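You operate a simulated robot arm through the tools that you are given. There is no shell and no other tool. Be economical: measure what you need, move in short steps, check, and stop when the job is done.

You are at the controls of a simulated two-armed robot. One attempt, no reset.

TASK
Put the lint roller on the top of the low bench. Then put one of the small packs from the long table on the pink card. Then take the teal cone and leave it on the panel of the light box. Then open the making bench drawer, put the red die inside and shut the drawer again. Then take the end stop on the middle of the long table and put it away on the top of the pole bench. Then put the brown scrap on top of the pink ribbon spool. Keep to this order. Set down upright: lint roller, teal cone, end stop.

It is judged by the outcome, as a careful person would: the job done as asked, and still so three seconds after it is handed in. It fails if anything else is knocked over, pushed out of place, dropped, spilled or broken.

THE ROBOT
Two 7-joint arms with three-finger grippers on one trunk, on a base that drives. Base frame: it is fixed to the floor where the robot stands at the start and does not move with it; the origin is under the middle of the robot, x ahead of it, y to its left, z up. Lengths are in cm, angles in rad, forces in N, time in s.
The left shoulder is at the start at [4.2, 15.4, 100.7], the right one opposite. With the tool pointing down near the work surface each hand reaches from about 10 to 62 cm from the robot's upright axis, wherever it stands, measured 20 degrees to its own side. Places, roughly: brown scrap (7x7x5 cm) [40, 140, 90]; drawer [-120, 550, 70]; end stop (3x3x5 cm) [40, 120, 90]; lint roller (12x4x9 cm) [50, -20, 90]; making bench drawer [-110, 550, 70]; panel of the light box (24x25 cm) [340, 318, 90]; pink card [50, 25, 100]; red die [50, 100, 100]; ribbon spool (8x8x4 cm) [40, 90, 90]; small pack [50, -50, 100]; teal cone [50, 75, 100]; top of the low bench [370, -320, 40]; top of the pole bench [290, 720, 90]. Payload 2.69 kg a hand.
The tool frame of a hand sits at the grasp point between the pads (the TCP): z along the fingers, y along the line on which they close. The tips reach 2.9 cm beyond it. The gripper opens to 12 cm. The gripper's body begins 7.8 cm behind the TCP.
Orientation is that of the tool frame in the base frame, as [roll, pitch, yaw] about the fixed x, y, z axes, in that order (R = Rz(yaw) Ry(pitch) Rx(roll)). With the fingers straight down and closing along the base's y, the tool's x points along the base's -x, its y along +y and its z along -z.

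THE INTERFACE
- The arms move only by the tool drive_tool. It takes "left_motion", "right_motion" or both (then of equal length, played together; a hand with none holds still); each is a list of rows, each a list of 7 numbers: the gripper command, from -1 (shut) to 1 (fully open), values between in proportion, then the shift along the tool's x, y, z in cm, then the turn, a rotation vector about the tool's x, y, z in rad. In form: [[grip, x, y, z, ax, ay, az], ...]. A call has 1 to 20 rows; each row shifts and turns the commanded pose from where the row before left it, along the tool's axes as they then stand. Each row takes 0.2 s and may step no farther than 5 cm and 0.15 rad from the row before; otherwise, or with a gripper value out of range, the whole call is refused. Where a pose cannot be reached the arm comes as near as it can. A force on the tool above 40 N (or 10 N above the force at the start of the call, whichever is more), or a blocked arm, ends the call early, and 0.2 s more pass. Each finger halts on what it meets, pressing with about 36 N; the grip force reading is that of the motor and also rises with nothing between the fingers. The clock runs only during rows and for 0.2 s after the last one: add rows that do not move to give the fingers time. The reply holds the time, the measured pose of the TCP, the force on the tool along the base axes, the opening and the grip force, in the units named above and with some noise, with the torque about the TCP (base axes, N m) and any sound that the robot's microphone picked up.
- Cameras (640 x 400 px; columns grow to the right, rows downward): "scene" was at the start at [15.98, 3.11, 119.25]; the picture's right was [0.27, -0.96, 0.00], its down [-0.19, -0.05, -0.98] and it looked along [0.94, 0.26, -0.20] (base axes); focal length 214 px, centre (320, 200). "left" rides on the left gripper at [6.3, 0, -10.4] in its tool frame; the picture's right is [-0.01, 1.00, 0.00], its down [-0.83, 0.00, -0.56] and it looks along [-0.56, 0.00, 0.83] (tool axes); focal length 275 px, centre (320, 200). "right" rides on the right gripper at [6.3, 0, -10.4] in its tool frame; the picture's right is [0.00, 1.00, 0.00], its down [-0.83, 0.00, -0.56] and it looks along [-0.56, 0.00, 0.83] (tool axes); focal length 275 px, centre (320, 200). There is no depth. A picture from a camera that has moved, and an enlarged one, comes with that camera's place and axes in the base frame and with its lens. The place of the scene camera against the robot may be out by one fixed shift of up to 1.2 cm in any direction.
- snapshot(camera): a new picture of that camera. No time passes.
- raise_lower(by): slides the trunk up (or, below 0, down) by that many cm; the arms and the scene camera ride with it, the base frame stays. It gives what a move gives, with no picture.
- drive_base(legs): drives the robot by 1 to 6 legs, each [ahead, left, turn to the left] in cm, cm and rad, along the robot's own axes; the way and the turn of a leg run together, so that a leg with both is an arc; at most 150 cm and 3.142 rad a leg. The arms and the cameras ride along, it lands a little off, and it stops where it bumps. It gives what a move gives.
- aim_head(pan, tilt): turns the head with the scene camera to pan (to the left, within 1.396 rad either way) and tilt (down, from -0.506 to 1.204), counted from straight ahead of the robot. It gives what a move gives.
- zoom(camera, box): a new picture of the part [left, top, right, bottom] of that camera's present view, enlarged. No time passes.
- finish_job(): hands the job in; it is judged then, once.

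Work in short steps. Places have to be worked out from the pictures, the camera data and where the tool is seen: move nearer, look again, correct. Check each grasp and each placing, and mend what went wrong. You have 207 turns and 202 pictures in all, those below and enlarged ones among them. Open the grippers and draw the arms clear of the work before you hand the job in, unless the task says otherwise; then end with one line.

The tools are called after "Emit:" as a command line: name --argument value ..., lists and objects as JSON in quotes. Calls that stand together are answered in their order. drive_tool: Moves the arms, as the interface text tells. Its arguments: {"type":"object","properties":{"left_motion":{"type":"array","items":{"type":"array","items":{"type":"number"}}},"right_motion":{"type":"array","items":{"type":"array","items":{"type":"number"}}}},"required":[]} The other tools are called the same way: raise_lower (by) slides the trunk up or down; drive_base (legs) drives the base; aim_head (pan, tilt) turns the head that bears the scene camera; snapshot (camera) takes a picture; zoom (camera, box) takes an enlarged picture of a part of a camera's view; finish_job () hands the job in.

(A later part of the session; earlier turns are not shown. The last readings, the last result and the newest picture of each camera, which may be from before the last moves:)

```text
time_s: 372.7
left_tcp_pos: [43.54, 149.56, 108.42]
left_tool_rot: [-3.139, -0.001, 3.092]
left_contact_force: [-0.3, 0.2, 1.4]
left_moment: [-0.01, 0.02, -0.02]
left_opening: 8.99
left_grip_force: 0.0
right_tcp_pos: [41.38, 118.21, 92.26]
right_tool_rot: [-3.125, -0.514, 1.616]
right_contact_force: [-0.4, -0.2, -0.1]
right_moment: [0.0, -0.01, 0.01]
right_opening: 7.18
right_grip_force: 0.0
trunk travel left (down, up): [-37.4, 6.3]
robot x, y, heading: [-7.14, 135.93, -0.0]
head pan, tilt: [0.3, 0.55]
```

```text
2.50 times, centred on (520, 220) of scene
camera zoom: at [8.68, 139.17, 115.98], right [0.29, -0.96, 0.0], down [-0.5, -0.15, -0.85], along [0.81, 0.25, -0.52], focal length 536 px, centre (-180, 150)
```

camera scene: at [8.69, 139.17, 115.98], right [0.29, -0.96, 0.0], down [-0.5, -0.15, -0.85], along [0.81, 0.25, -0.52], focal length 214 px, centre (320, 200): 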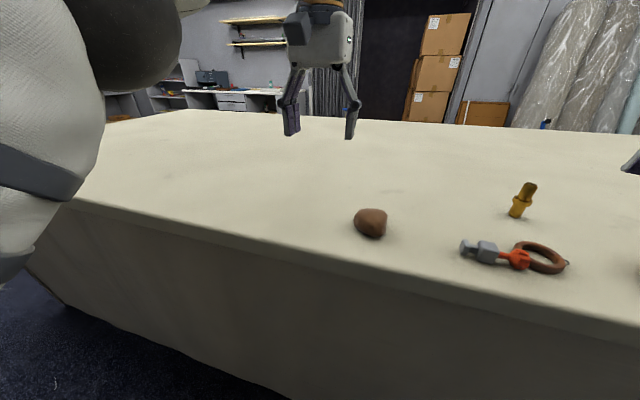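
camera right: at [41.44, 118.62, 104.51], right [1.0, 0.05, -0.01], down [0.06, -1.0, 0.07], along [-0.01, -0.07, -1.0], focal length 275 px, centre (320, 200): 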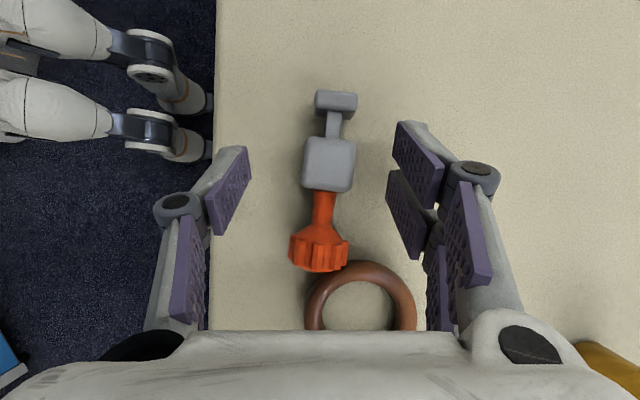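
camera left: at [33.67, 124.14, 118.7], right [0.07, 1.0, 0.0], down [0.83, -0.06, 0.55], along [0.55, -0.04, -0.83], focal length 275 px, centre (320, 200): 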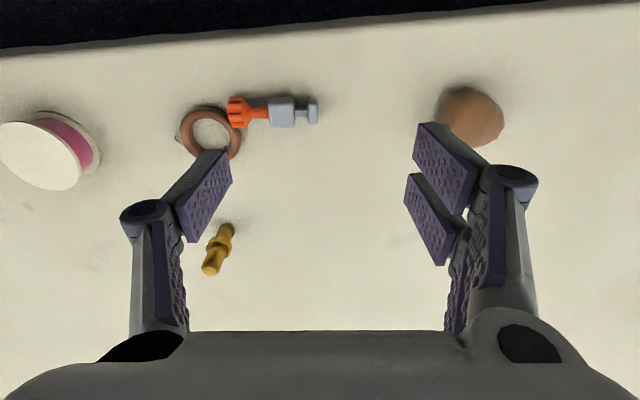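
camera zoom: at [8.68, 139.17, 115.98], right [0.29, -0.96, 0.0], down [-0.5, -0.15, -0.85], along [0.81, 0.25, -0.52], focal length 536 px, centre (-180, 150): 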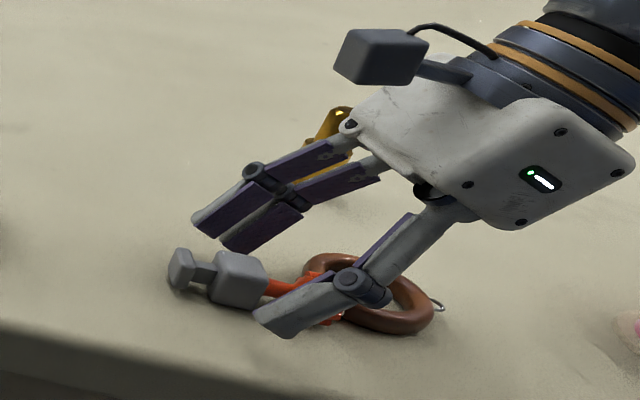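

Emit:
drive_tool --right_motion '[[0.2, -0.1, 0.3, 0.5, 0, 0, 0], [0.2, -0.1, 0, 0.45, 0, 0, 0], [0.2, 0, 0, 0, 0, 0, 0], [-0.3, 0, 0, 0, 0, 0, 0], [-1, 0, 0, 0, 0, 0, 0], [-1, 0, 0, 0, 0, 0, 0]]'

Emit:
snapshot --camera "right"

Emit:
zoom --camera "scene" --box '[400, 140, 640, 300]'

```text
time_s: 374.1
left_tcp_pos: [43.61, 149.59, 108.31]
left_tool_rot: [-3.138, -0.002, 3.093]
left_contact_force: [0.3, 0.2, -0.3]
left_moment: [0.02, 0.02, 0.0]
left_opening: 9.0
left_grip_force: 0.0
right_tcp_pos: [41.81, 118.71, 91.56]
right_tool_rot: [-3.133, -0.517, 1.618]
right_contact_force: [14.1, -2.2, 23.9]
right_moment: [-0.05, -0.79, 0.01]
right_opening: 2.52
right_grip_force: 36.0
trunk travel left (down, up): [-37.4, 6.3]
robot x, y, heading: [-6.67, 135.7, 0.004]
head pan, tilt: [0.3, 0.55]
```

```text
87 pictures are left
camera right: at [41.8, 118.97, 103.81], right [1.0, 0.05, -0.01], down [0.05, -1.0, 0.07], along [0.0, -0.07, -1.0], focal length 275 px, centre (320, 200)
```

right: 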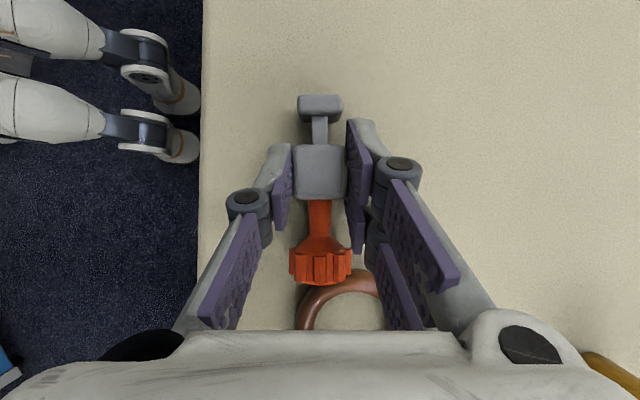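

```text
2.50 times, centred on (520, 220) of scene
camera zoom: at [8.66, 139.2, 116.01], right [0.29, -0.96, 0.0], down [-0.5, -0.15, -0.85], along [0.81, 0.25, -0.52], focal length 536 px, centre (-180, 150)
```

zoom: 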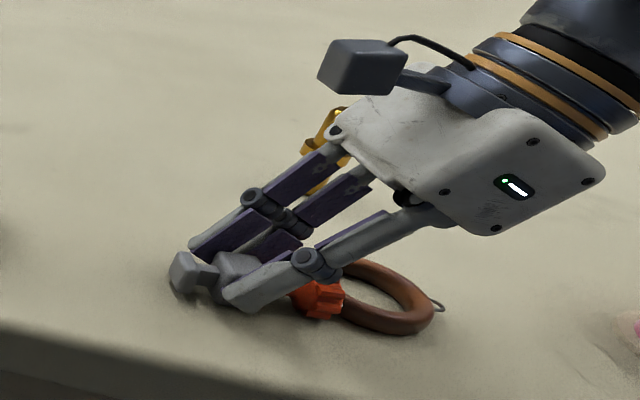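

Block gripped at 2.5 cm. I lift straight up.

Emit:
drive_tool --right_motion '[[-1, 0.5, 0, -0.9, 0, 0, 0], [-1, 1.2, 0, -2.2, 0, 0, 0], [-1, 1.2, 0, -2.2, 0, 0, 0], [-1, 1.2, 0, -2.2, 0, 0, 0], [-1, 1.2, 0, -2.2, 0, 0, 0], [-1, 0, 0, 0, 0, 0, 0]]'

Emit:
snapshot --camera "right"

Emit:
snapshot --camera "scene"

```text
time_s: 375.5
left_tcp_pos: [43.59, 149.57, 108.28]
left_tool_rot: [-3.14, -0.003, 3.09]
left_contact_force: [-0.2, -0.1, -0.2]
left_moment: [-0.01, 0.02, 0.0]
left_opening: 8.97
left_grip_force: 0.0
right_tcp_pos: [41.92, 118.37, 102.33]
right_tool_rot: [-3.126, -0.516, 1.612]
right_contact_force: [-0.9, 0.6, 0.1]
right_moment: [-0.01, -0.01, 0.02]
right_opening: 2.49
right_grip_force: 35.8
trunk travel left (down, up): [-37.4, 6.3]
robot x, y, heading: [-7.26, 135.67, 0.0]
head pan, tilt: [0.3, 0.55]
```

```text
85 pictures are left
camera right: at [41.99, 118.72, 114.6], right [1.0, 0.05, -0.01], down [0.06, -1.0, 0.07], along [-0.01, -0.07, -1.0], focal length 275 px, centre (320, 200)
```

right: 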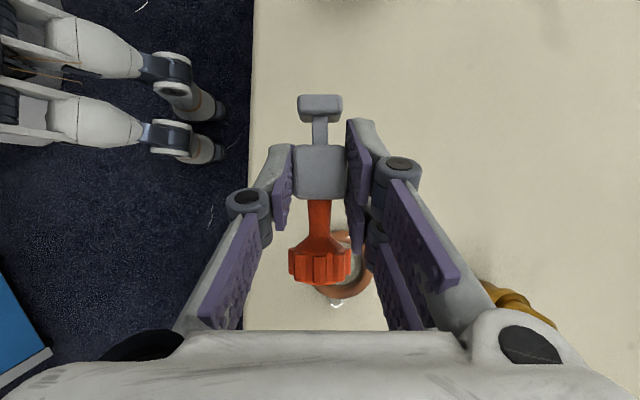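

```text
84 pictures are left
camera scene: at [8.7, 139.16, 115.97], right [0.29, -0.96, 0.0], down [-0.5, -0.15, -0.85], along [0.81, 0.25, -0.52], focal length 214 px, centre (320, 200)
```

scene: 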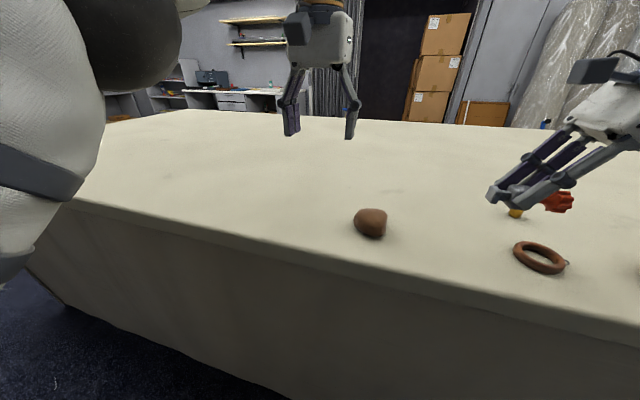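

The end stop is held and ring/pin are untouched. I head for the pole bench: left along the aisle, across at y≈405, then turn to face +y and look.

Emit:
drive_base --legs '[[0, 140, 0], [0, 130, 0], [120, 0, 0], [120, 0, 0], [0, 0, 1.57]]'

Emit:
aim_head --pan 0.0 --tilt 0.3

Emit:
snapshot --camera "scene"

```text
time_s: 411.4
left_tcp_pos: [216.24, 459.06, 108.26]
left_tool_rot: [-3.136, -0.001, -1.596]
left_contact_force: [0.2, 0.1, 0.5]
left_moment: [-0.02, -0.02, -0.02]
left_opening: 9.01
left_grip_force: 0.1
right_tcp_pos: [247.34, 458.07, 102.32]
right_tool_rot: [-3.125, -0.516, -3.075]
right_contact_force: [0.5, 0.1, -0.5]
right_moment: [-0.01, -0.02, 0.0]
right_opening: 2.51
right_grip_force: 36.5
trunk travel left (down, up): [-37.4, 6.3]
robot x, y, heading: [230.82, 409.32, 1.591]
head pan, tilt: [0.3, 0.55]
```

```text
time_s: 412.2
left_tcp_pos: [216.23, 459.25, 108.25]
left_tool_rot: [-3.137, 0.0, -1.597]
left_contact_force: [-0.1, 0.4, 0.5]
left_moment: [-0.01, 0.01, -0.01]
left_opening: 8.99
left_grip_force: 0.1
right_tcp_pos: [247.35, 458.18, 102.29]
right_tool_rot: [-3.124, -0.514, -3.076]
right_contact_force: [-0.1, -0.3, -0.1]
right_moment: [0.0, 0.0, 0.0]
right_opening: 2.48
right_grip_force: 36.4
trunk travel left (down, up): [-37.4, 6.3]
robot x, y, heading: [231.17, 409.06, 1.597]
head pan, tilt: [0.0, 0.3]
```

```text
83 pictures are left
camera scene: at [231.24, 425.26, 118.27], right [1.0, 0.02, 0.0], down [0.01, -0.3, -0.96], along [-0.02, 0.95, -0.3], focal length 214 px, centre (320, 200)
```

scene: 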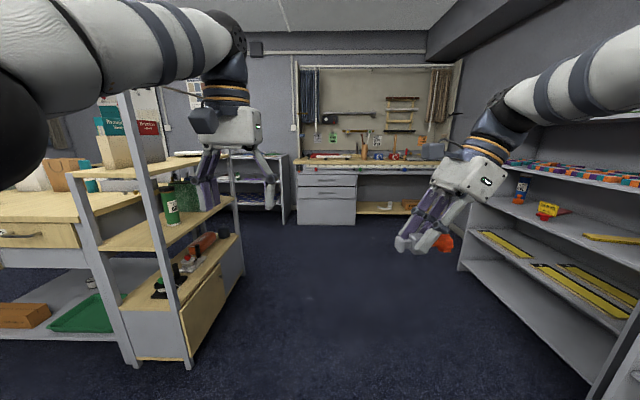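

The pole bench is straight ahead at the far wall. I drive up the corridor toward it.

Emit:
drive_base --legs '[[0, 0, -0.026], [0, -30, 0], [150, 0, 0], [30, 0, 0]]'

Emit:
aim_head --pan -0.1 --tilt 0.35

Emit:
snapshot --camera "scene"

```text
time_s: 424.1
left_tcp_pos: [249.8, 638.84, 108.37]
left_tool_rot: [-3.139, -0.003, -1.638]
left_contact_force: [-0.1, 0.3, 0.1]
left_moment: [-0.04, 0.01, 0.0]
left_opening: 9.01
left_grip_force: 0.0
right_tcp_pos: [280.87, 636.57, 102.34]
right_tool_rot: [-3.125, -0.515, -3.118]
right_contact_force: [-0.1, 0.0, -0.1]
right_moment: [0.0, 0.01, 0.02]
right_opening: 2.5
right_grip_force: 36.5
trunk travel left (down, up): [-37.4, 6.3]
robot x, y, heading: [262.65, 588.11, 1.554]
head pan, tilt: [0.0, 0.3]
```

```text
time_s: 424.7
left_tcp_pos: [249.74, 638.89, 108.31]
left_tool_rot: [-3.137, -0.001, -1.636]
left_contact_force: [-0.1, -0.2, -0.3]
left_moment: [0.0, -0.01, -0.02]
left_opening: 9.01
left_grip_force: 0.0
right_tcp_pos: [280.86, 636.5, 102.35]
right_tool_rot: [-3.125, -0.516, -3.115]
right_contact_force: [0.3, -0.2, -0.6]
right_moment: [0.01, -0.03, 0.0]
right_opening: 2.49
right_grip_force: 36.4
trunk travel left (down, up): [-37.4, 6.3]
robot x, y, heading: [262.34, 587.87, 1.554]
head pan, tilt: [-0.099, 0.351]
```

```text
82 pictures are left
camera scene: at [264.35, 604.3, 117.8], right [0.99, -0.12, 0.0], down [-0.04, -0.34, -0.94], along [0.11, 0.93, -0.34], focal length 214 px, centre (320, 200)
```

scene: 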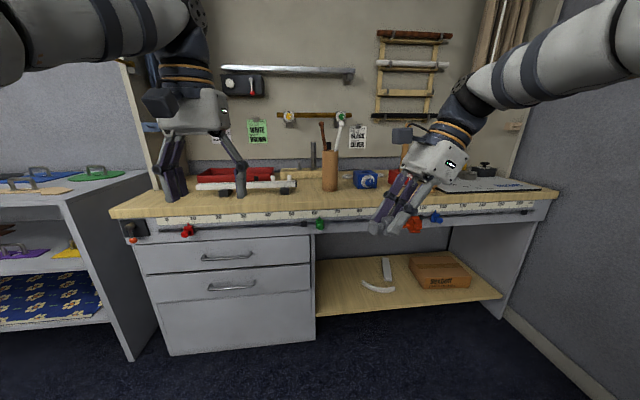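

The bench's front rail carries similar coloured end stops, which confirms the target. I zoom in to find a free spot on the top.

Emit:
zoom --camera "scene" --box '[100, 130, 560, 280]'

Emit:
snapshot --camera "left"

```text
1.39 times, centred on (330, 205) of scene
camera zoom: at [264.35, 604.3, 117.8], right [0.99, -0.12, 0.0], down [-0.04, -0.34, -0.94], along [0.11, 0.93, -0.34], focal length 298 px, centre (306, 193)
```

zoom: 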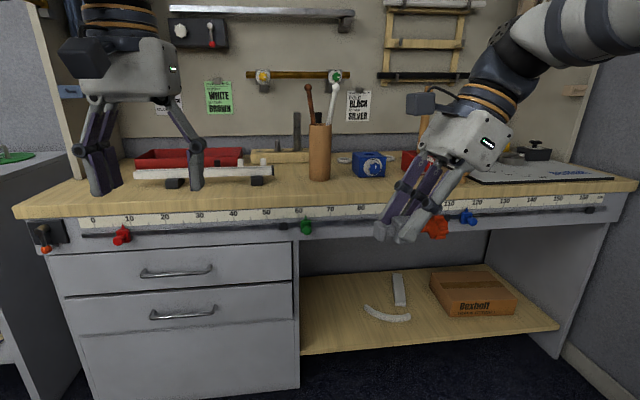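

```text
80 pictures are left
camera left: at [249.33, 632.63, 118.7], right [-1.0, 0.07, 0.0], down [0.06, 0.83, 0.55], along [0.04, 0.55, -0.83], focal length 275 px, centre (320, 200)
```

left: 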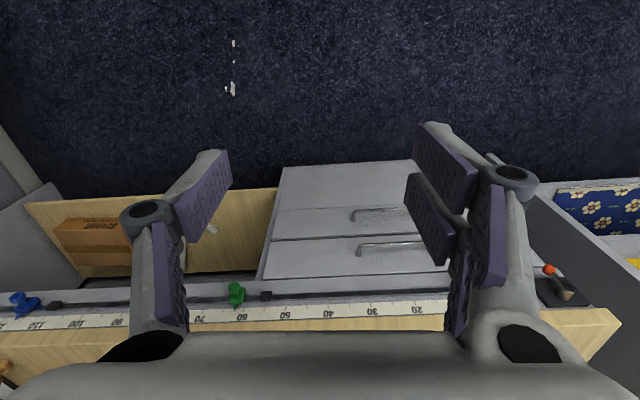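

I now swing the right hand: level it, turn it to face ahead, then pitch it 60° so the end stop's foot points down.

Emit:
drive_tool --right_motion '[[-1, 0, 0, 0, 0, -0.129, 0], [-1, 0, 0, 0, 0, -0.129, 0], [-1, 0, 0, 0, 0, -0.129, 0], [-1, 0, 0, 0, 0, -0.129, 0], [-1, 0, 0, 0, 0, 0, -0.15], [-1, 0, 0, 0, 0, 0, -0.15], [-1, 0, 0, 0, 0, 0, -0.15], [-1, 0, 0, 0, 0, 0, -0.15], [-1, 0, 0, 0, 0, 0, -0.15], [-1, 0, 0, 0, 0, 0, -0.15], [-1, 0, 0, 0, 0, 0, -0.15], [-1, 0, 0, 0, 0, 0, -0.15], [-1, 0, 0, 0, 0, 0, -0.15], [-1, 0, 0, 0, 0, 0, -0.15], [-1, 0, 0, 0, 0, 0, 0]]'

Emit:
drive_tool --right_motion '[[-1, 0, 0, 0, 0, -0.15, 0], [-1, 0, 0, 0, 0, -0.15, 0], [-1, 0, 0, 0, 0, -0.15, 0], [-1, 0, 0, 0, 0, -0.15, 0], [-1, 0, 0, 0, 0, -0.15, 0], [-1, 0, 0, 0, 0, -0.15, 0], [-1, 0, 0, 0, 0, -0.147, 0], [-1, 0, 0, 0, 0, 0, 0]]'

Emit:
snapshot --camera "scene"

Emit:
snapshot --camera "right"

```text
time_s: 427.9
left_tcp_pos: [249.66, 638.69, 108.35]
left_tool_rot: [-3.138, -0.002, -1.636]
left_contact_force: [0.2, -0.5, -0.3]
left_moment: [0.01, -0.01, -0.01]
left_opening: 9.0
left_grip_force: 0.1
right_tcp_pos: [280.79, 636.55, 102.29]
right_tool_rot: [-3.14, -0.013, -1.607]
right_contact_force: [-0.3, 0.2, 0.0]
right_moment: [-0.05, 0.01, -0.02]
right_opening: 2.49
right_grip_force: 36.2
trunk travel left (down, up): [-37.4, 6.3]
robot x, y, heading: [262.59, 588.07, 1.551]
head pan, tilt: [-0.099, 0.351]
```

```text
time_s: 429.7
left_tcp_pos: [249.78, 638.66, 108.24]
left_tool_rot: [-3.137, -0.001, -1.637]
left_contact_force: [-0.2, -0.4, 0.0]
left_moment: [0.0, -0.01, 0.0]
left_opening: 8.99
left_grip_force: 0.0
right_tcp_pos: [285.57, 650.96, 101.62]
right_tool_rot: [-3.139, 1.034, -1.608]
right_contact_force: [-0.1, 0.5, -0.3]
right_moment: [-0.02, 0.03, -0.02]
right_opening: 2.48
right_grip_force: 35.9
right hand out of reach, approached as far as the arm can: row 1, 2, 3, 4, 5, 6, 7
trunk travel left (down, up): [-37.4, 6.3]
robot x, y, heading: [262.34, 588.13, 1.554]
head pan, tilt: [-0.099, 0.351]
```

```text
79 pictures are left
camera scene: at [264.35, 604.31, 117.8], right [0.99, -0.12, 0.0], down [-0.04, -0.34, -0.94], along [0.11, 0.93, -0.34], focal length 214 px, centre (320, 200)
```

scene: 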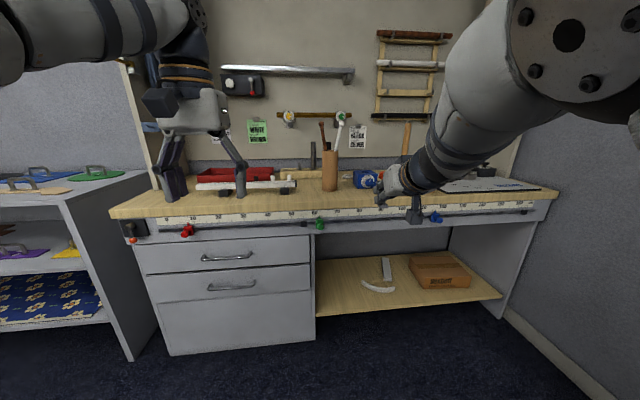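

```text
78 pictures are left
camera right: at [285.27, 638.66, 101.61], right [-1.0, 0.04, -0.01], down [-0.01, -0.05, 1.0], along [0.04, 1.0, 0.05], focal length 275 px, centre (320, 200)
```

right: 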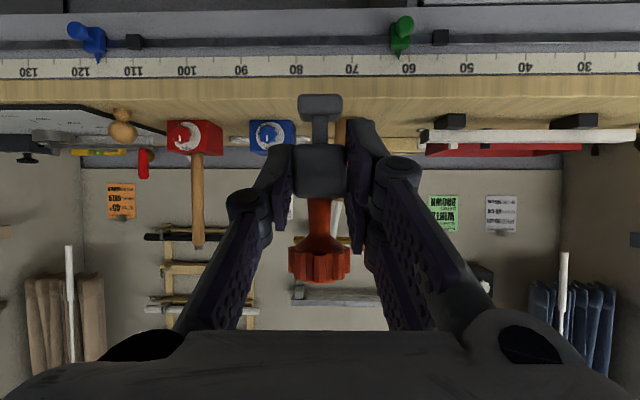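

Excellent: the end stop now hangs foot-down with the hand pointing ahead. There's a free spot at about (288,693) in front of the cup and blue box. I drive up most of the way.

Emit:
drive_base --legs '[[0, 0, 0.017], [33, -2.5, 0]]'

Emit:
snapshot --camera "right"

Emit:
aim_head --pan -0.25 --tilt 0.6

Emit:
snapshot --camera "scene"

```text
time_s: 432.3
left_tcp_pos: [251.52, 671.76, 108.26]
left_tool_rot: [-3.138, -0.003, -1.622]
left_contact_force: [-0.2, 0.8, 0.1]
left_moment: [-0.04, -0.01, 0.01]
left_opening: 9.01
left_grip_force: 0.0
right_tcp_pos: [287.18, 684.5, 101.58]
right_tool_rot: [-3.14, 1.03, -1.59]
right_contact_force: [-0.8, 0.9, -0.4]
right_moment: [-0.01, -0.01, -0.04]
right_opening: 2.49
right_grip_force: 36.1
trunk travel left (down, up): [-37.4, 6.3]
robot x, y, heading: [264.72, 621.32, 1.571]
head pan, tilt: [-0.099, 0.351]
```

```text
77 pictures are left
camera right: at [286.93, 672.19, 101.61], right [-1.0, 0.02, -0.01], down [-0.01, -0.05, 1.0], along [0.02, 1.0, 0.05], focal length 275 px, centre (320, 200)
```

right: 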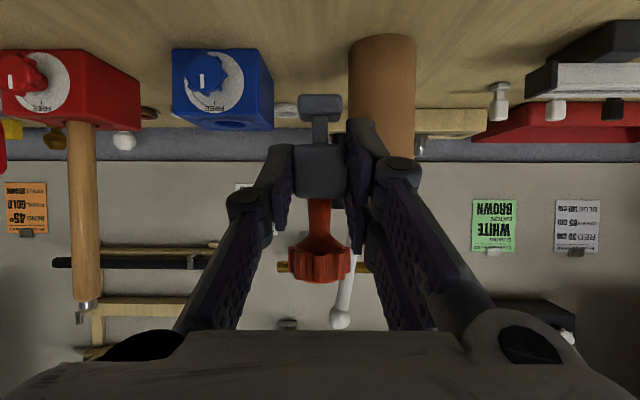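

```text
time_s: 433.0
left_tcp_pos: [251.38, 671.68, 108.4]
left_tool_rot: [-3.139, 0.001, -1.623]
left_contact_force: [0.0, 0.5, 0.8]
left_moment: [-0.02, 0.0, 0.02]
left_opening: 8.97
left_grip_force: 0.1
right_tcp_pos: [287.3, 684.3, 101.42]
right_tool_rot: [3.138, 1.029, -1.594]
right_contact_force: [-0.1, -0.3, -0.3]
right_moment: [-0.03, 0.01, -0.06]
right_opening: 2.51
right_grip_force: 36.2
trunk travel left (down, up): [-37.4, 6.3]
robot x, y, heading: [265.12, 621.22, 1.569]
head pan, tilt: [-0.25, 0.6]
```

```text
76 pictures are left
camera scene: at [267.58, 637.02, 116.31], right [0.98, -0.21, 0.0], down [-0.1, -0.48, -0.87], along [0.18, 0.85, -0.49], focal length 214 px, centre (320, 200)
```

scene: 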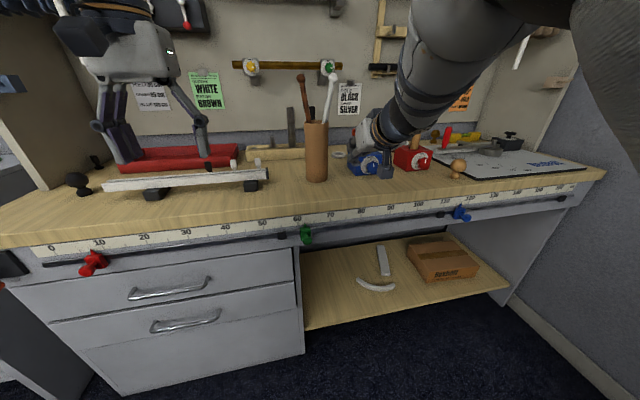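

The bench top is at z≈86.8; the gap between cup and blue box is centred at x≈288.5. I bring the foot down toward (288.5,692), stopping just above.

Emit:
drive_tool --right_motion '[[-1, 1.6, -0.4, 3.2, 0, 0, 0], [-1, 1.6, -0.4, 3.2, 0, 0, 0], [-1, 1.6, -0.4, 3.2, 0, 0, 0], [-1, 0, 0, 0, 0, 0, 0]]'

Emit:
snapshot --camera "right"

Emit:
zoom --camera "scene" --box '[270, 90, 510, 250]'

```text
time_s: 434.0
left_tcp_pos: [251.45, 671.71, 108.24]
left_tool_rot: [-3.14, -0.001, -1.622]
left_contact_force: [-0.2, 0.4, -0.6]
left_moment: [0.05, 0.01, -0.01]
left_opening: 8.99
left_grip_force: 0.0
right_tcp_pos: [288.54, 690.2, 92.53]
right_tool_rot: [-3.139, 1.033, -1.589]
right_contact_force: [-0.2, 0.3, -0.1]
right_moment: [-0.02, 0.02, 0.0]
right_opening: 2.49
right_grip_force: 36.0
trunk travel left (down, up): [-37.4, 6.3]
robot x, y, heading: [265.09, 620.99, 1.574]
head pan, tilt: [-0.25, 0.6]
```

```text
75 pictures are left
camera right: at [288.3, 677.93, 92.58], right [-1.0, 0.02, -0.01], down [-0.01, -0.05, 1.0], along [0.02, 1.0, 0.05], focal length 275 px, centre (320, 200)
```

right: 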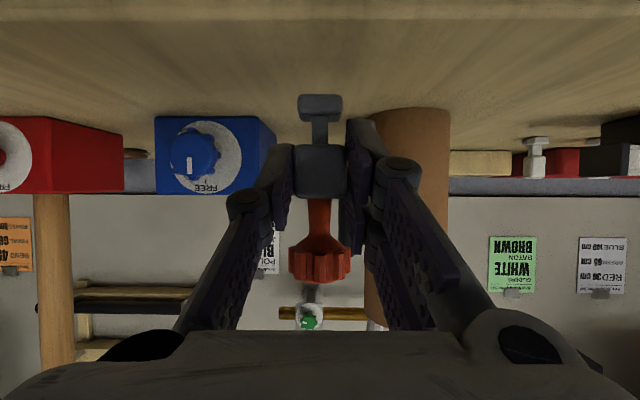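

```text
2.50 times, centred on (390, 170) of scene
camera zoom: at [267.86, 636.67, 115.54], right [0.97, -0.25, 0.0], down [-0.14, -0.55, -0.83], along [0.2, 0.8, -0.56], focal length 536 px, centre (145, 275)
```

zoom: 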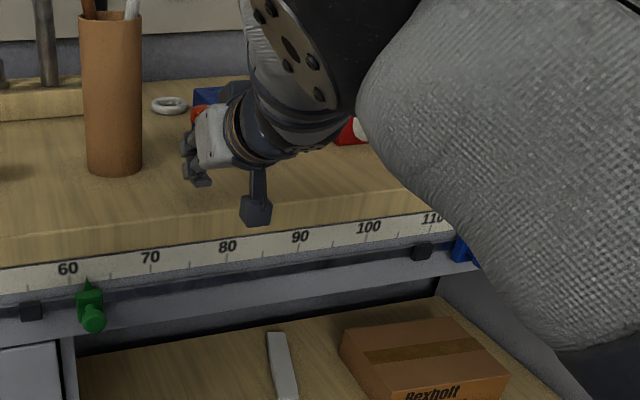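

About 1.2 cm to go. I lower vertically in small steps until contact.

Emit:
drive_tool --right_motion '[[-1, 0.6, 0, 0.36, 0, 0, 0], [-1, 0.35, 0, 0.21, 0, 0, 0], [-1, 0.25, 0, 0.15, 0, 0, 0], [-1, 0, 0, 0, 0, 0, 0]]'

Emit:
snapshot --camera "right"

```text
time_s: 435.0
left_tcp_pos: [251.45, 671.64, 108.35]
left_tool_rot: [-3.137, -0.001, -1.621]
left_contact_force: [-0.7, -0.2, 0.3]
left_moment: [-0.01, -0.03, -0.01]
left_opening: 9.01
left_grip_force: 0.1
right_tcp_pos: [288.56, 690.22, 91.17]
right_tool_rot: [-3.138, 1.033, -1.591]
right_contact_force: [0.3, 0.4, 0.0]
right_moment: [-0.02, 0.02, -0.01]
right_opening: 2.51
right_grip_force: 35.8
trunk travel left (down, up): [-37.4, 6.3]
robot x, y, heading: [265.28, 621.18, 1.568]
head pan, tilt: [-0.25, 0.6]
```

```text
73 pictures are left
camera right: at [288.33, 677.91, 91.2], right [-1.0, 0.02, 0.0], down [-0.01, -0.05, 1.0], along [0.02, 1.0, 0.05], focal length 275 px, centre (320, 200)
```

right: 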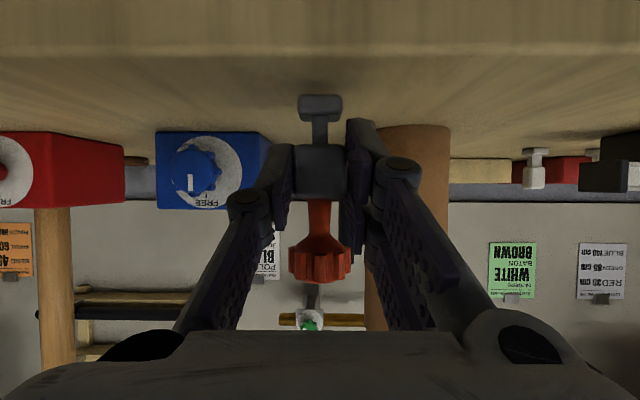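

Emit:
drive_tool --right_motion '[[-1, 0.35, 0, 0.21, 0, 0, 0], [-1, 0.25, 0, 0.15, 0, 0, 0], [-1, 0.25, 0, 0.15, 0, 0, 0], [-1, 0, 0, 0, 0, 0, 0]]'

```text
time_s: 436.0
left_tcp_pos: [251.36, 671.49, 108.34]
left_tool_rot: [-3.138, 0.001, -1.622]
left_contact_force: [0.3, 0.5, 0.6]
left_moment: [-0.01, -0.02, 0.01]
left_opening: 8.98
left_grip_force: 0.0
right_tcp_pos: [288.41, 690.2, 90.4]
right_tool_rot: [-3.139, 1.036, -1.59]
right_contact_force: [0.5, 1.3, 10.6]
right_moment: [0.41, -0.08, -0.07]
right_opening: 2.49
right_grip_force: 35.9
trunk travel left (down, up): [-37.4, 6.3]
robot x, y, heading: [265.18, 620.9, 1.567]
head pan, tilt: [-0.25, 0.6]
```

Contact. I trim the last 0.02 rad, then open slowly.

Emit:
drive_tool --right_motion '[[-1, 0, 0, 0, 0, -0.02, 0], [-1, 0, 0, 0, 0, 0, 0], [-0.45, 0, 0, 0, 0, 0, 0], [-0.2, 0, 0, 0, 0, 0, 0], [-0.1, 0, 0, 0, 0, 0, 0], [-0.1, 0, 0, 0, 0, 0, 0]]'

Emit:
snapshot --camera "right"

```text
time_s: 437.4
left_tcp_pos: [251.5, 671.71, 108.26]
left_tool_rot: [-3.138, -0.002, -1.623]
left_contact_force: [-0.1, 0.4, -0.6]
left_moment: [0.0, 0.0, 0.01]
left_opening: 8.99
left_grip_force: 0.0
right_tcp_pos: [288.47, 690.16, 90.12]
right_tool_rot: [-3.14, 1.052, -1.59]
right_contact_force: [0.0, -0.8, -0.7]
right_moment: [-0.02, -0.02, 0.0]
right_opening: 5.41
right_grip_force: 0.0
trunk travel left (down, up): [-37.4, 6.3]
robot x, y, heading: [265.01, 621.21, 1.569]
head pan, tilt: [-0.25, 0.6]
```

```text
72 pictures are left
camera right: at [288.28, 677.91, 89.96], right [-1.0, 0.02, -0.01], down [-0.01, -0.07, 1.0], along [0.02, 1.0, 0.07], focal length 275 px, centre (320, 200)
```

right: 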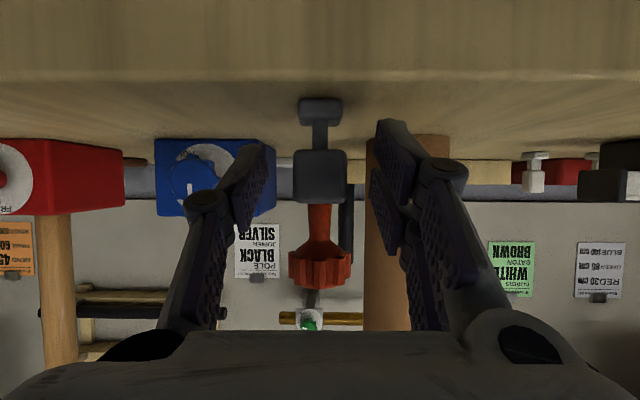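

It stands upright on its foot. I withdraw the hand straight back along the fingers.

Emit:
drive_tool --right_motion '[[-0.1, 0, 0, -1.5, 0, 0, 0], [-0.1, 0, 0, -3, 0, 0, 0], [-0.1, 0, 0, -4, 0, 0, 0], [-0.1, 0, 0, -4, 0, 0, 0], [-0.1, 0, 0, 0, 0, 0, 0]]'

Emit:
drive_base --legs '[[-20, 0, 0]]'

Emit:
snapshot --camera "right"

Emit:
snapshot --camera "scene"

```text
time_s: 438.6
left_tcp_pos: [251.44, 671.64, 108.22]
left_tool_rot: [-3.137, -0.002, -1.622]
left_contact_force: [-0.2, 0.0, -1.4]
left_moment: [-0.02, 0.0, 0.0]
left_opening: 9.02
left_grip_force: 0.0
right_tcp_pos: [288.67, 679.99, 95.53]
right_tool_rot: [3.138, 1.051, -1.594]
right_contact_force: [0.6, 0.3, -0.2]
right_moment: [-0.03, 0.01, 0.0]
right_opening: 5.4
right_grip_force: 0.0
right hand out of reach, approached as far as the arm can: row 4
trunk travel left (down, up): [-37.4, 6.3]
robot x, y, heading: [265.2, 620.99, 1.57]
head pan, tilt: [-0.25, 0.6]
```

```text
time_s: 440.2
left_tcp_pos: [251.57, 651.78, 108.31]
left_tool_rot: [-3.139, -0.002, -1.621]
left_contact_force: [-0.3, 0.2, 0.3]
left_moment: [0.05, 0.0, -0.02]
left_opening: 8.99
left_grip_force: 0.0
right_tcp_pos: [288.72, 660.01, 95.7]
right_tool_rot: [-3.139, 1.054, -1.589]
right_contact_force: [-0.9, 0.1, 0.6]
right_moment: [-0.03, -0.03, 0.01]
right_opening: 5.41
right_grip_force: 0.1
trunk travel left (down, up): [-37.4, 6.3]
robot x, y, heading: [264.88, 601.36, 1.573]
head pan, tilt: [-0.25, 0.6]
```

```text
71 pictures are left
camera right: at [288.51, 647.82, 95.55], right [-1.0, 0.02, 0.0], down [-0.01, -0.07, 1.0], along [0.02, 1.0, 0.07], focal length 275 px, centre (320, 200)
```

right: 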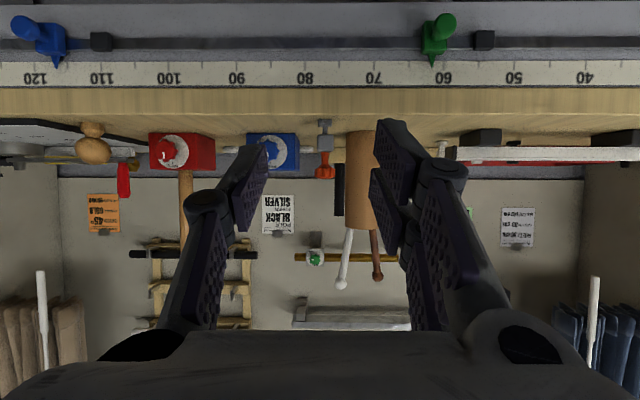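

```text
70 pictures are left
camera scene: at [268.06, 616.83, 116.23], right [0.96, -0.27, 0.0], down [-0.13, -0.48, -0.87], along [0.23, 0.84, -0.5], focal length 214 px, centre (320, 200)
```

scene: 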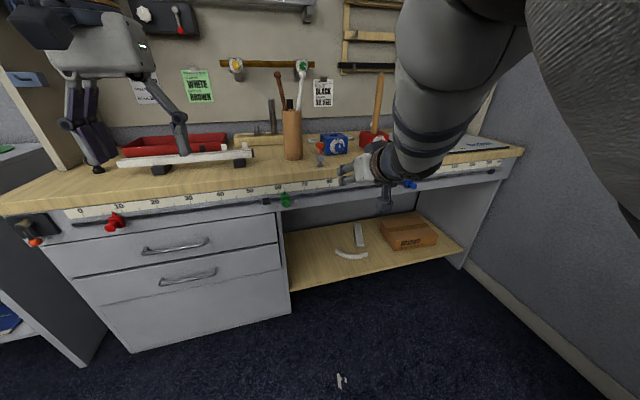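

The end stop stands upright beside the cup; nothing else moved. I turn the right hand back down and tuck it high and in, before returning.

Emit:
drive_tool --right_motion '[[-0.1, 0, 0, 0, 0, 0.15, 0], [-0.1, 0, 0, 0, 0, 0.15, 0], [-0.1, 0, 0, 0, 0, 0.15, 0], [-0.1, 0, 0, 0, 0, 0.15, 0], [-0.1, 0, 0, 0, 0, 0.15, 0], [-0.1, 0, 0, 0, 0, 0.15, 0], [-0.1, 0, 0, 0, 0, 0.15, 0], [-1, 2, 0, -4, 0, 0, 0], [-1, 2, 0, -4, 0, 0, 0], [-1, 2, 0, -4, 0, 0, 0], [-1, 2, 0, 0, 0, 0, 0], [-1, 0, 0, 0, 0, 0, 0]]'

Emit:
aim_head --pan 0.0 --tilt 0.3

Emit:
zoom --camera "scene" --box '[220, 120, 460, 270]'

```text
time_s: 442.8
left_tcp_pos: [251.47, 651.77, 108.23]
left_tool_rot: [-3.138, -0.001, -1.622]
left_contact_force: [0.9, -0.3, -0.6]
left_moment: [-0.01, 0.01, 0.01]
left_opening: 9.01
left_grip_force: 0.1
right_tcp_pos: [288.2, 651.43, 107.58]
right_tool_rot: [-3.141, 0.003, -1.592]
right_contact_force: [0.3, -0.9, 0.7]
right_moment: [0.05, -0.01, 0.0]
right_opening: 0.0
right_grip_force: 28.2
right hand out of reach, approached as far as the arm can: row 7, 8
trunk travel left (down, up): [-37.4, 6.3]
robot x, y, heading: [264.92, 601.05, 1.568]
head pan, tilt: [-0.25, 0.6]
```

```text
time_s: 443.6
left_tcp_pos: [251.43, 651.75, 108.23]
left_tool_rot: [-3.137, -0.002, -1.621]
left_contact_force: [0.0, 0.0, 0.4]
left_moment: [0.01, 0.0, 0.02]
left_opening: 8.98
left_grip_force: 0.1
right_tcp_pos: [288.12, 651.45, 107.67]
right_tool_rot: [-3.141, 0.004, -1.592]
right_contact_force: [-0.8, -0.4, 0.1]
right_moment: [0.0, -0.03, -0.01]
right_opening: 0.0
right_grip_force: 28.0
trunk travel left (down, up): [-37.4, 6.3]
robot x, y, heading: [264.95, 601.28, 1.568]
head pan, tilt: [0.0, 0.3]
```

```text
2.67 times, centred on (340, 195) of scene
camera zoom: at [265.67, 617.53, 118.27], right [1.0, 0.0, 0.0], down [0.0, -0.3, -0.96], along [0.0, 0.96, -0.3], focal length 572 px, centre (267, 213)
```

zoom: 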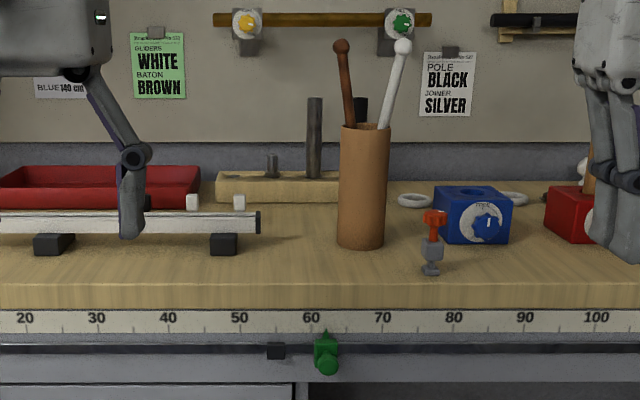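

The end stop stands upright. I drive back to the long table for the scrap, with both hands high this time.

Emit:
drive_base --legs '[[-150, 0, 0], [-40, 0, 0], [0, 140, 0], [0, 135, 0], [0, 0, -1.568]]'

Emit:
drive_base --legs '[[0, -140, 0], [0, -100, 0]]'

```text
time_s: 477.8
left_tcp_pos: [36.87, 427.99, 108.18]
left_tool_rot: [-3.138, -0.001, 3.09]
left_contact_force: [0.2, 0.1, 0.1]
left_moment: [0.0, 0.04, -0.01]
left_opening: 8.99
left_grip_force: 0.2
right_tcp_pos: [36.51, 391.24, 107.61]
right_tool_rot: [3.141, 0.003, 3.119]
right_contact_force: [0.2, 0.6, -0.3]
right_moment: [0.02, -0.02, 0.0]
right_opening: 0.0
right_grip_force: 28.3
trunk travel left (down, up): [-37.4, 6.3]
robot x, y, heading: [-13.91, 414.32, -0.004]
head pan, tilt: [0.0, 0.3]
```

```text
time_s: 496.3
left_tcp_pos: [35.72, 188.01, 108.3]
left_tool_rot: [-3.137, -0.002, 3.091]
left_contact_force: [-0.3, 0.1, 0.1]
left_moment: [0.0, -0.03, 0.02]
left_opening: 8.99
left_grip_force: 0.1
right_tcp_pos: [35.35, 151.28, 107.67]
right_tool_rot: [-3.14, 0.005, 3.121]
right_contact_force: [0.1, -0.1, 0.2]
right_moment: [0.02, -0.07, -0.01]
right_opening: 0.0
right_grip_force: 28.3
trunk travel left (down, up): [-37.4, 6.3]
robot x, y, heading: [-14.66, 174.68, 0.001]
head pan, tilt: [0.0, 0.3]
```

Emit:
drive_base --legs '[[0, -52, 0], [9, 0, 0]]'

Emit:
aim_head --pan 0.1 --tilt 0.6

Emit:
snapshot --camera "left"

Emit:
snapshot --camera "scene"

```text
time_s: 501.5
left_tcp_pos: [44.61, 136.58, 108.22]
left_tool_rot: [-3.139, -0.002, 3.096]
left_contact_force: [0.1, -0.2, -0.1]
left_moment: [-0.01, 0.0, -0.01]
left_opening: 8.99
left_grip_force: 0.1
right_tcp_pos: [44.53, 99.79, 107.5]
right_tool_rot: [-3.14, 0.004, 3.127]
right_contact_force: [0.4, -0.5, -0.9]
right_moment: [-0.05, 0.08, 0.0]
right_opening: 0.0
right_grip_force: 28.7
trunk travel left (down, up): [-37.4, 6.3]
robot x, y, heading: [-6.07, 122.81, 0.008]
head pan, tilt: [0.0, 0.3]
```

```text
time_s: 502.3
left_tcp_pos: [44.56, 136.5, 108.32]
left_tool_rot: [-3.139, -0.002, 3.097]
left_contact_force: [-0.1, 0.0, 0.1]
left_moment: [-0.01, 0.01, 0.01]
left_opening: 9.0
left_grip_force: 0.1
right_tcp_pos: [44.46, 99.72, 107.51]
right_tool_rot: [-3.141, 0.003, 3.126]
right_contact_force: [-1.0, -0.5, -0.3]
right_moment: [-0.01, -0.01, -0.02]
right_opening: 0.01
right_grip_force: 28.4
trunk travel left (down, up): [-37.4, 6.3]
robot x, y, heading: [-6.07, 122.8, 0.006]
head pan, tilt: [0.099, 0.6]
```

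```text
68 pictures are left
camera left: at [38.37, 136.94, 118.71], right [0.05, 1.0, 0.0], down [0.83, -0.04, 0.55], along [0.55, -0.03, -0.83], focal length 275 px, centre (320, 200)
```

left: 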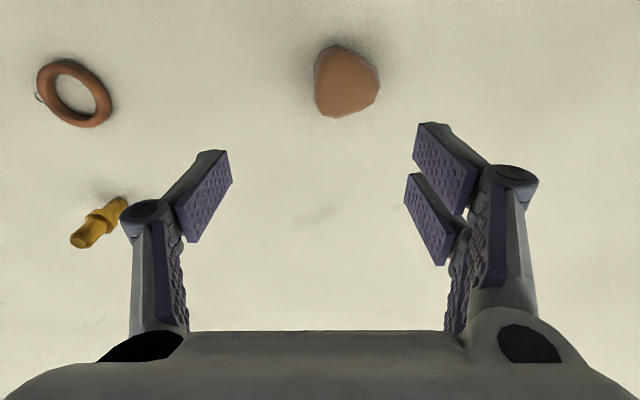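

```text
67 pictures are left
camera scene: at [9.95, 124.16, 115.53], right [0.1, -0.99, 0.0], down [-0.56, -0.06, -0.83], along [0.82, 0.08, -0.56], focal length 214 px, centre (320, 200)
```

scene: 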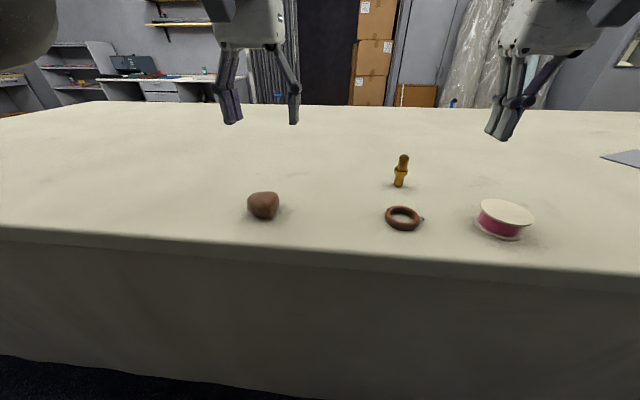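

The scrap's centre is at about (43.6,139.1), ~6.5 cm wide. I go above it, lower partway and look again.

Emit:
drive_tool --left_motion '[[1, 1.1, 2.55, 1, 0, 0, 0], [1, 0, 0, 4, 0, 0, 0], [1, 0, 0, 4, 0, 0, 0], [1, 0, 0, 1.5, 0, 0, 0], [1, 0, 0, 0, 0, 0, 0]]'

Emit:
snapshot --camera "left"

```text
time_s: 503.5
left_tcp_pos: [43.57, 138.93, 97.89]
left_tool_rot: [-3.138, -0.001, 3.096]
left_contact_force: [0.2, -0.6, -0.6]
left_moment: [-0.01, 0.0, 0.0]
left_opening: 12.04
left_grip_force: 0.0
right_tcp_pos: [44.34, 99.78, 107.62]
right_tool_rot: [-3.138, 0.003, 3.127]
right_contact_force: [0.7, -0.2, -0.1]
right_moment: [-0.01, -0.01, -0.02]
right_opening: 0.01
right_grip_force: 28.6
trunk travel left (down, up): [-37.4, 6.3]
robot x, y, heading: [-5.52, 122.8, 0.007]
head pan, tilt: [0.099, 0.6]
```

```text
66 pictures are left
camera left: at [37.37, 139.51, 108.18], right [0.05, 1.0, 0.0], down [0.83, -0.04, 0.55], along [0.55, -0.03, -0.83], focal length 275 px, centre (320, 200)
```

left: 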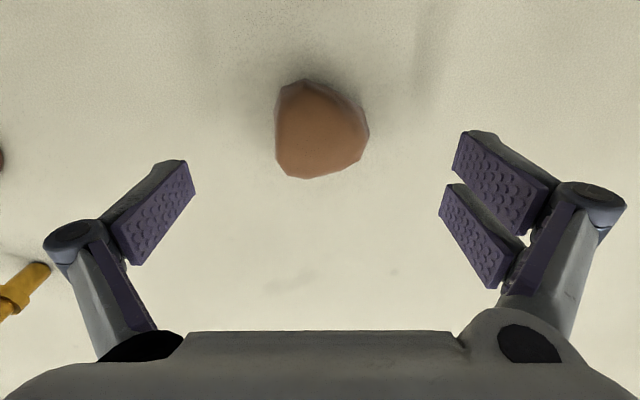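

Centred. I descend and close.

Emit:
drive_tool --left_motion '[[1, 0.2, 0.3, 3, 0, 0, 0], [1, 0, 0, 2, 0, 0, 0], [1, 0, 0, 1.1, 0, 0, 0], [1, 0, 0, 0, 0, 0, 0], [-1, 0, 0, 0, 0, 0, 0], [-1, 0, 0, 0, 0, 0, 0], [-1, 0, 0, 0, 0, 0, 0]]'

Emit:
snapshot --camera "left"

Emit:
zoom --camera "scene" --box '[160, 100, 360, 240]'

```text
time_s: 505.1
left_tcp_pos: [43.45, 139.36, 91.68]
left_tool_rot: [-3.14, 0.001, 3.095]
left_contact_force: [1.1, -0.9, 5.0]
left_moment: [0.04, -0.11, -0.03]
left_opening: 6.43
left_grip_force: 36.0
right_tcp_pos: [44.48, 99.78, 107.59]
right_tool_rot: [-3.141, 0.003, 3.126]
right_contact_force: [-0.3, -0.4, -0.1]
right_moment: [0.01, -0.02, -0.02]
right_opening: 0.02
right_grip_force: 28.2
trunk travel left (down, up): [-37.4, 6.3]
robot x, y, heading: [-5.72, 122.21, 0.004]
head pan, tilt: [0.099, 0.6]
```

```text
65 pictures are left
camera left: at [37.15, 139.76, 102.18], right [0.05, 1.0, 0.0], down [0.83, -0.04, 0.56], along [0.55, -0.03, -0.83], focal length 275 px, centre (320, 200)
```

left: 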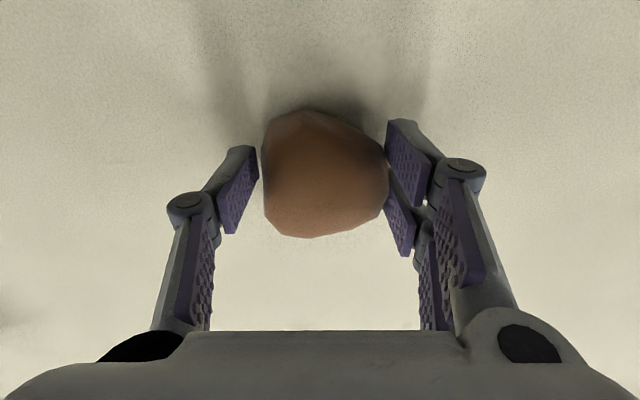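

```text
2.86 times, centred on (260, 170) of scene
camera zoom: at [9.92, 124.14, 115.53], right [0.1, -0.99, 0.0], down [-0.56, -0.06, -0.83], along [0.82, 0.09, -0.56], focal length 613 px, centre (491, 286)
```

zoom: 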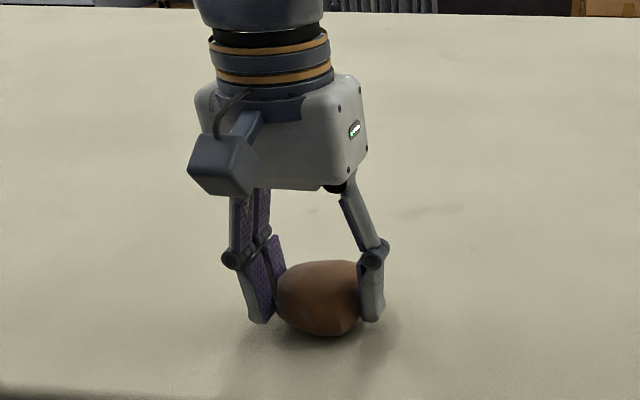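

Gripped at 6.4 cm. I lift and strafe right to bring it over the ribbon spool.

Emit:
drive_tool --left_motion '[[-1, 0, 0, -2, 0, 0, 0], [-1, 0, 0, -4, 0, 0, 0], [-1, 0, 0, -4, 0, 0, 0], [-1, 0, 0, -4, 0, 0, 0], [-1, 0, 0, 0, 0, 0, 0]]'

Emit:
snapshot --camera "left"

Emit:
drive_base --legs '[[0, -45, 0]]'

Emit:
snapshot --camera "left"

Emit:
snapshot --camera "scene"

```text
time_s: 506.3
left_tcp_pos: [43.46, 139.37, 105.77]
left_tool_rot: [-3.137, -0.003, 3.096]
left_contact_force: [0.4, -0.5, 0.0]
left_moment: [0.0, 0.03, -0.01]
left_opening: 6.42
left_grip_force: 36.4
right_tcp_pos: [44.54, 99.77, 107.58]
right_tool_rot: [-3.14, 0.002, 3.126]
right_contact_force: [1.0, -0.3, -0.5]
right_moment: [0.01, -0.01, -0.02]
right_opening: 0.0
right_grip_force: 28.3
trunk travel left (down, up): [-37.4, 6.3]
robot x, y, heading: [-5.97, 122.51, -0.002]
head pan, tilt: [0.099, 0.6]
```

```text
63 pictures are left
camera left: at [37.19, 139.74, 116.14], right [0.05, 1.0, 0.0], down [0.83, -0.04, 0.55], along [0.55, -0.03, -0.83], focal length 275 px, centre (320, 200)
```

left: 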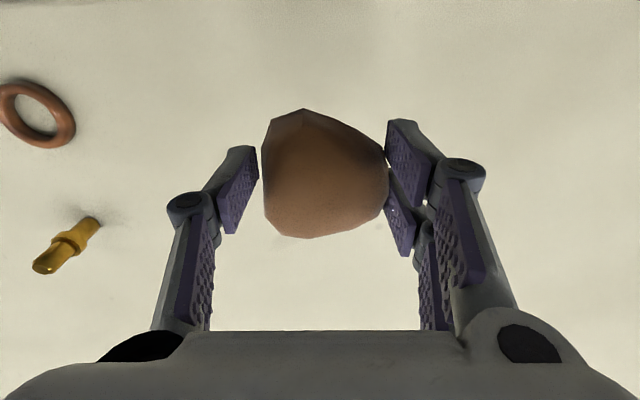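

```text
time_s: 510.3
left_tcp_pos: [43.55, 94.23, 105.81]
left_tool_rot: [-3.137, -0.001, 3.096]
left_contact_force: [0.1, 0.4, -0.7]
left_moment: [0.03, 0.01, 0.03]
left_opening: 6.35
left_grip_force: 36.2
right_tcp_pos: [44.68, 54.66, 107.68]
right_tool_rot: [-3.141, 0.003, 3.124]
right_contact_force: [-0.5, -0.9, -1.0]
right_moment: [0.0, 0.03, 0.01]
right_opening: 0.0
right_grip_force: 28.2
trunk travel left (down, up): [-37.4, 6.3]
robot x, y, heading: [-5.57, 77.52, 0.0]
head pan, tilt: [0.099, 0.6]
```

```text
62 pictures are left
camera left: at [37.34, 94.72, 116.12], right [0.05, 1.0, 0.0], down [0.83, -0.04, 0.55], along [0.55, -0.03, -0.83], focal length 275 px, centre (320, 200)
```

left: 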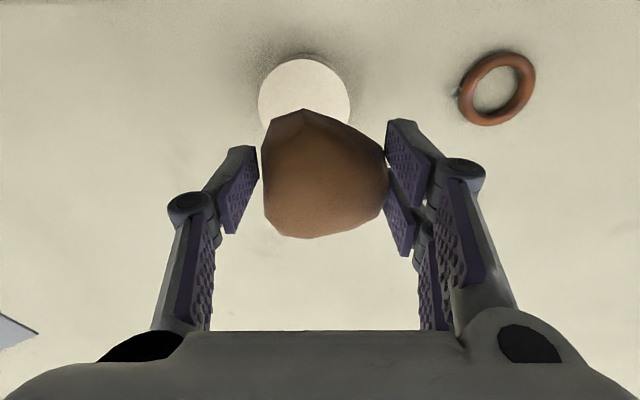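

```text
61 pictures are left
camera scene: at [10.09, 79.17, 115.52], right [0.1, -0.99, 0.0], down [-0.56, -0.06, -0.83], along [0.82, 0.08, -0.56], focal length 214 px, centre (320, 200)
```

scene: 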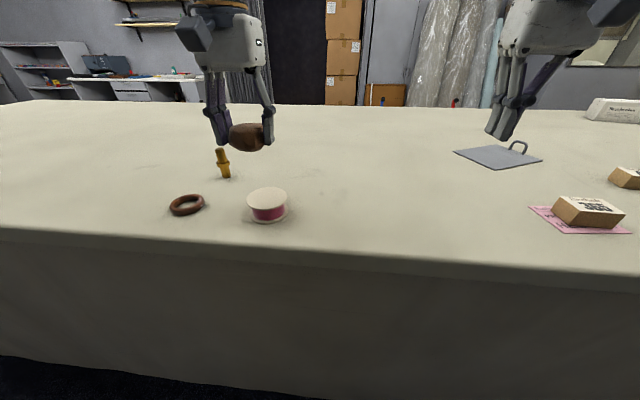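

The spool top (8 cm disc) is centred at about (43.5,93.1), right under the scrap. I trim, lower to just above and check.

Emit:
drive_tool --left_motion '[[-1, 0, -1.1, 2, 0, 0, 0], [-1, 0, 0, 4, 0, 0, 0], [-1, 0, 0, 2.8, 0, 0, 0], [-1, 0, 0, 0, 0, 0, 0]]'

Emit:
snapshot --camera "left"

Emit:
zoom --camera "scene" --box '[170, 100, 370, 240]'

```text
time_s: 511.3
left_tcp_pos: [43.53, 93.35, 96.91]
left_tool_rot: [-3.138, -0.002, 3.095]
left_contact_force: [0.3, 0.3, -0.5]
left_moment: [-0.02, 0.0, -0.04]
left_opening: 6.39
left_grip_force: 36.0
right_tcp_pos: [44.6, 54.7, 107.61]
right_tool_rot: [-3.14, 0.004, 3.124]
right_contact_force: [0.2, -0.7, 0.2]
right_moment: [-0.01, 0.02, 0.01]
right_opening: 0.03
right_grip_force: 28.3
trunk travel left (down, up): [-37.4, 6.3]
robot x, y, heading: [-5.87, 77.79, 0.002]
head pan, tilt: [0.099, 0.6]
```

```text
60 pictures are left
camera left: at [37.25, 93.62, 107.31], right [0.05, 1.0, 0.0], down [0.83, -0.04, 0.55], along [0.55, -0.03, -0.83], focal length 275 px, centre (320, 200)
```

left: 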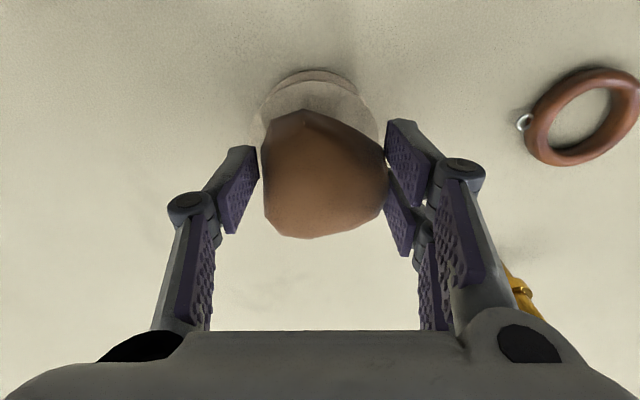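

```text
2.86 times, centred on (270, 170) of scene
camera zoom: at [10.08, 79.19, 115.53], right [0.1, -0.99, 0.0], down [-0.56, -0.06, -0.83], along [0.82, 0.08, -0.56], focal length 613 px, centre (463, 286)
```

zoom: 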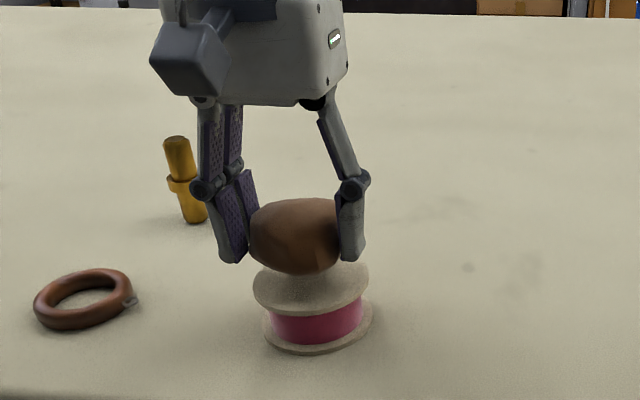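

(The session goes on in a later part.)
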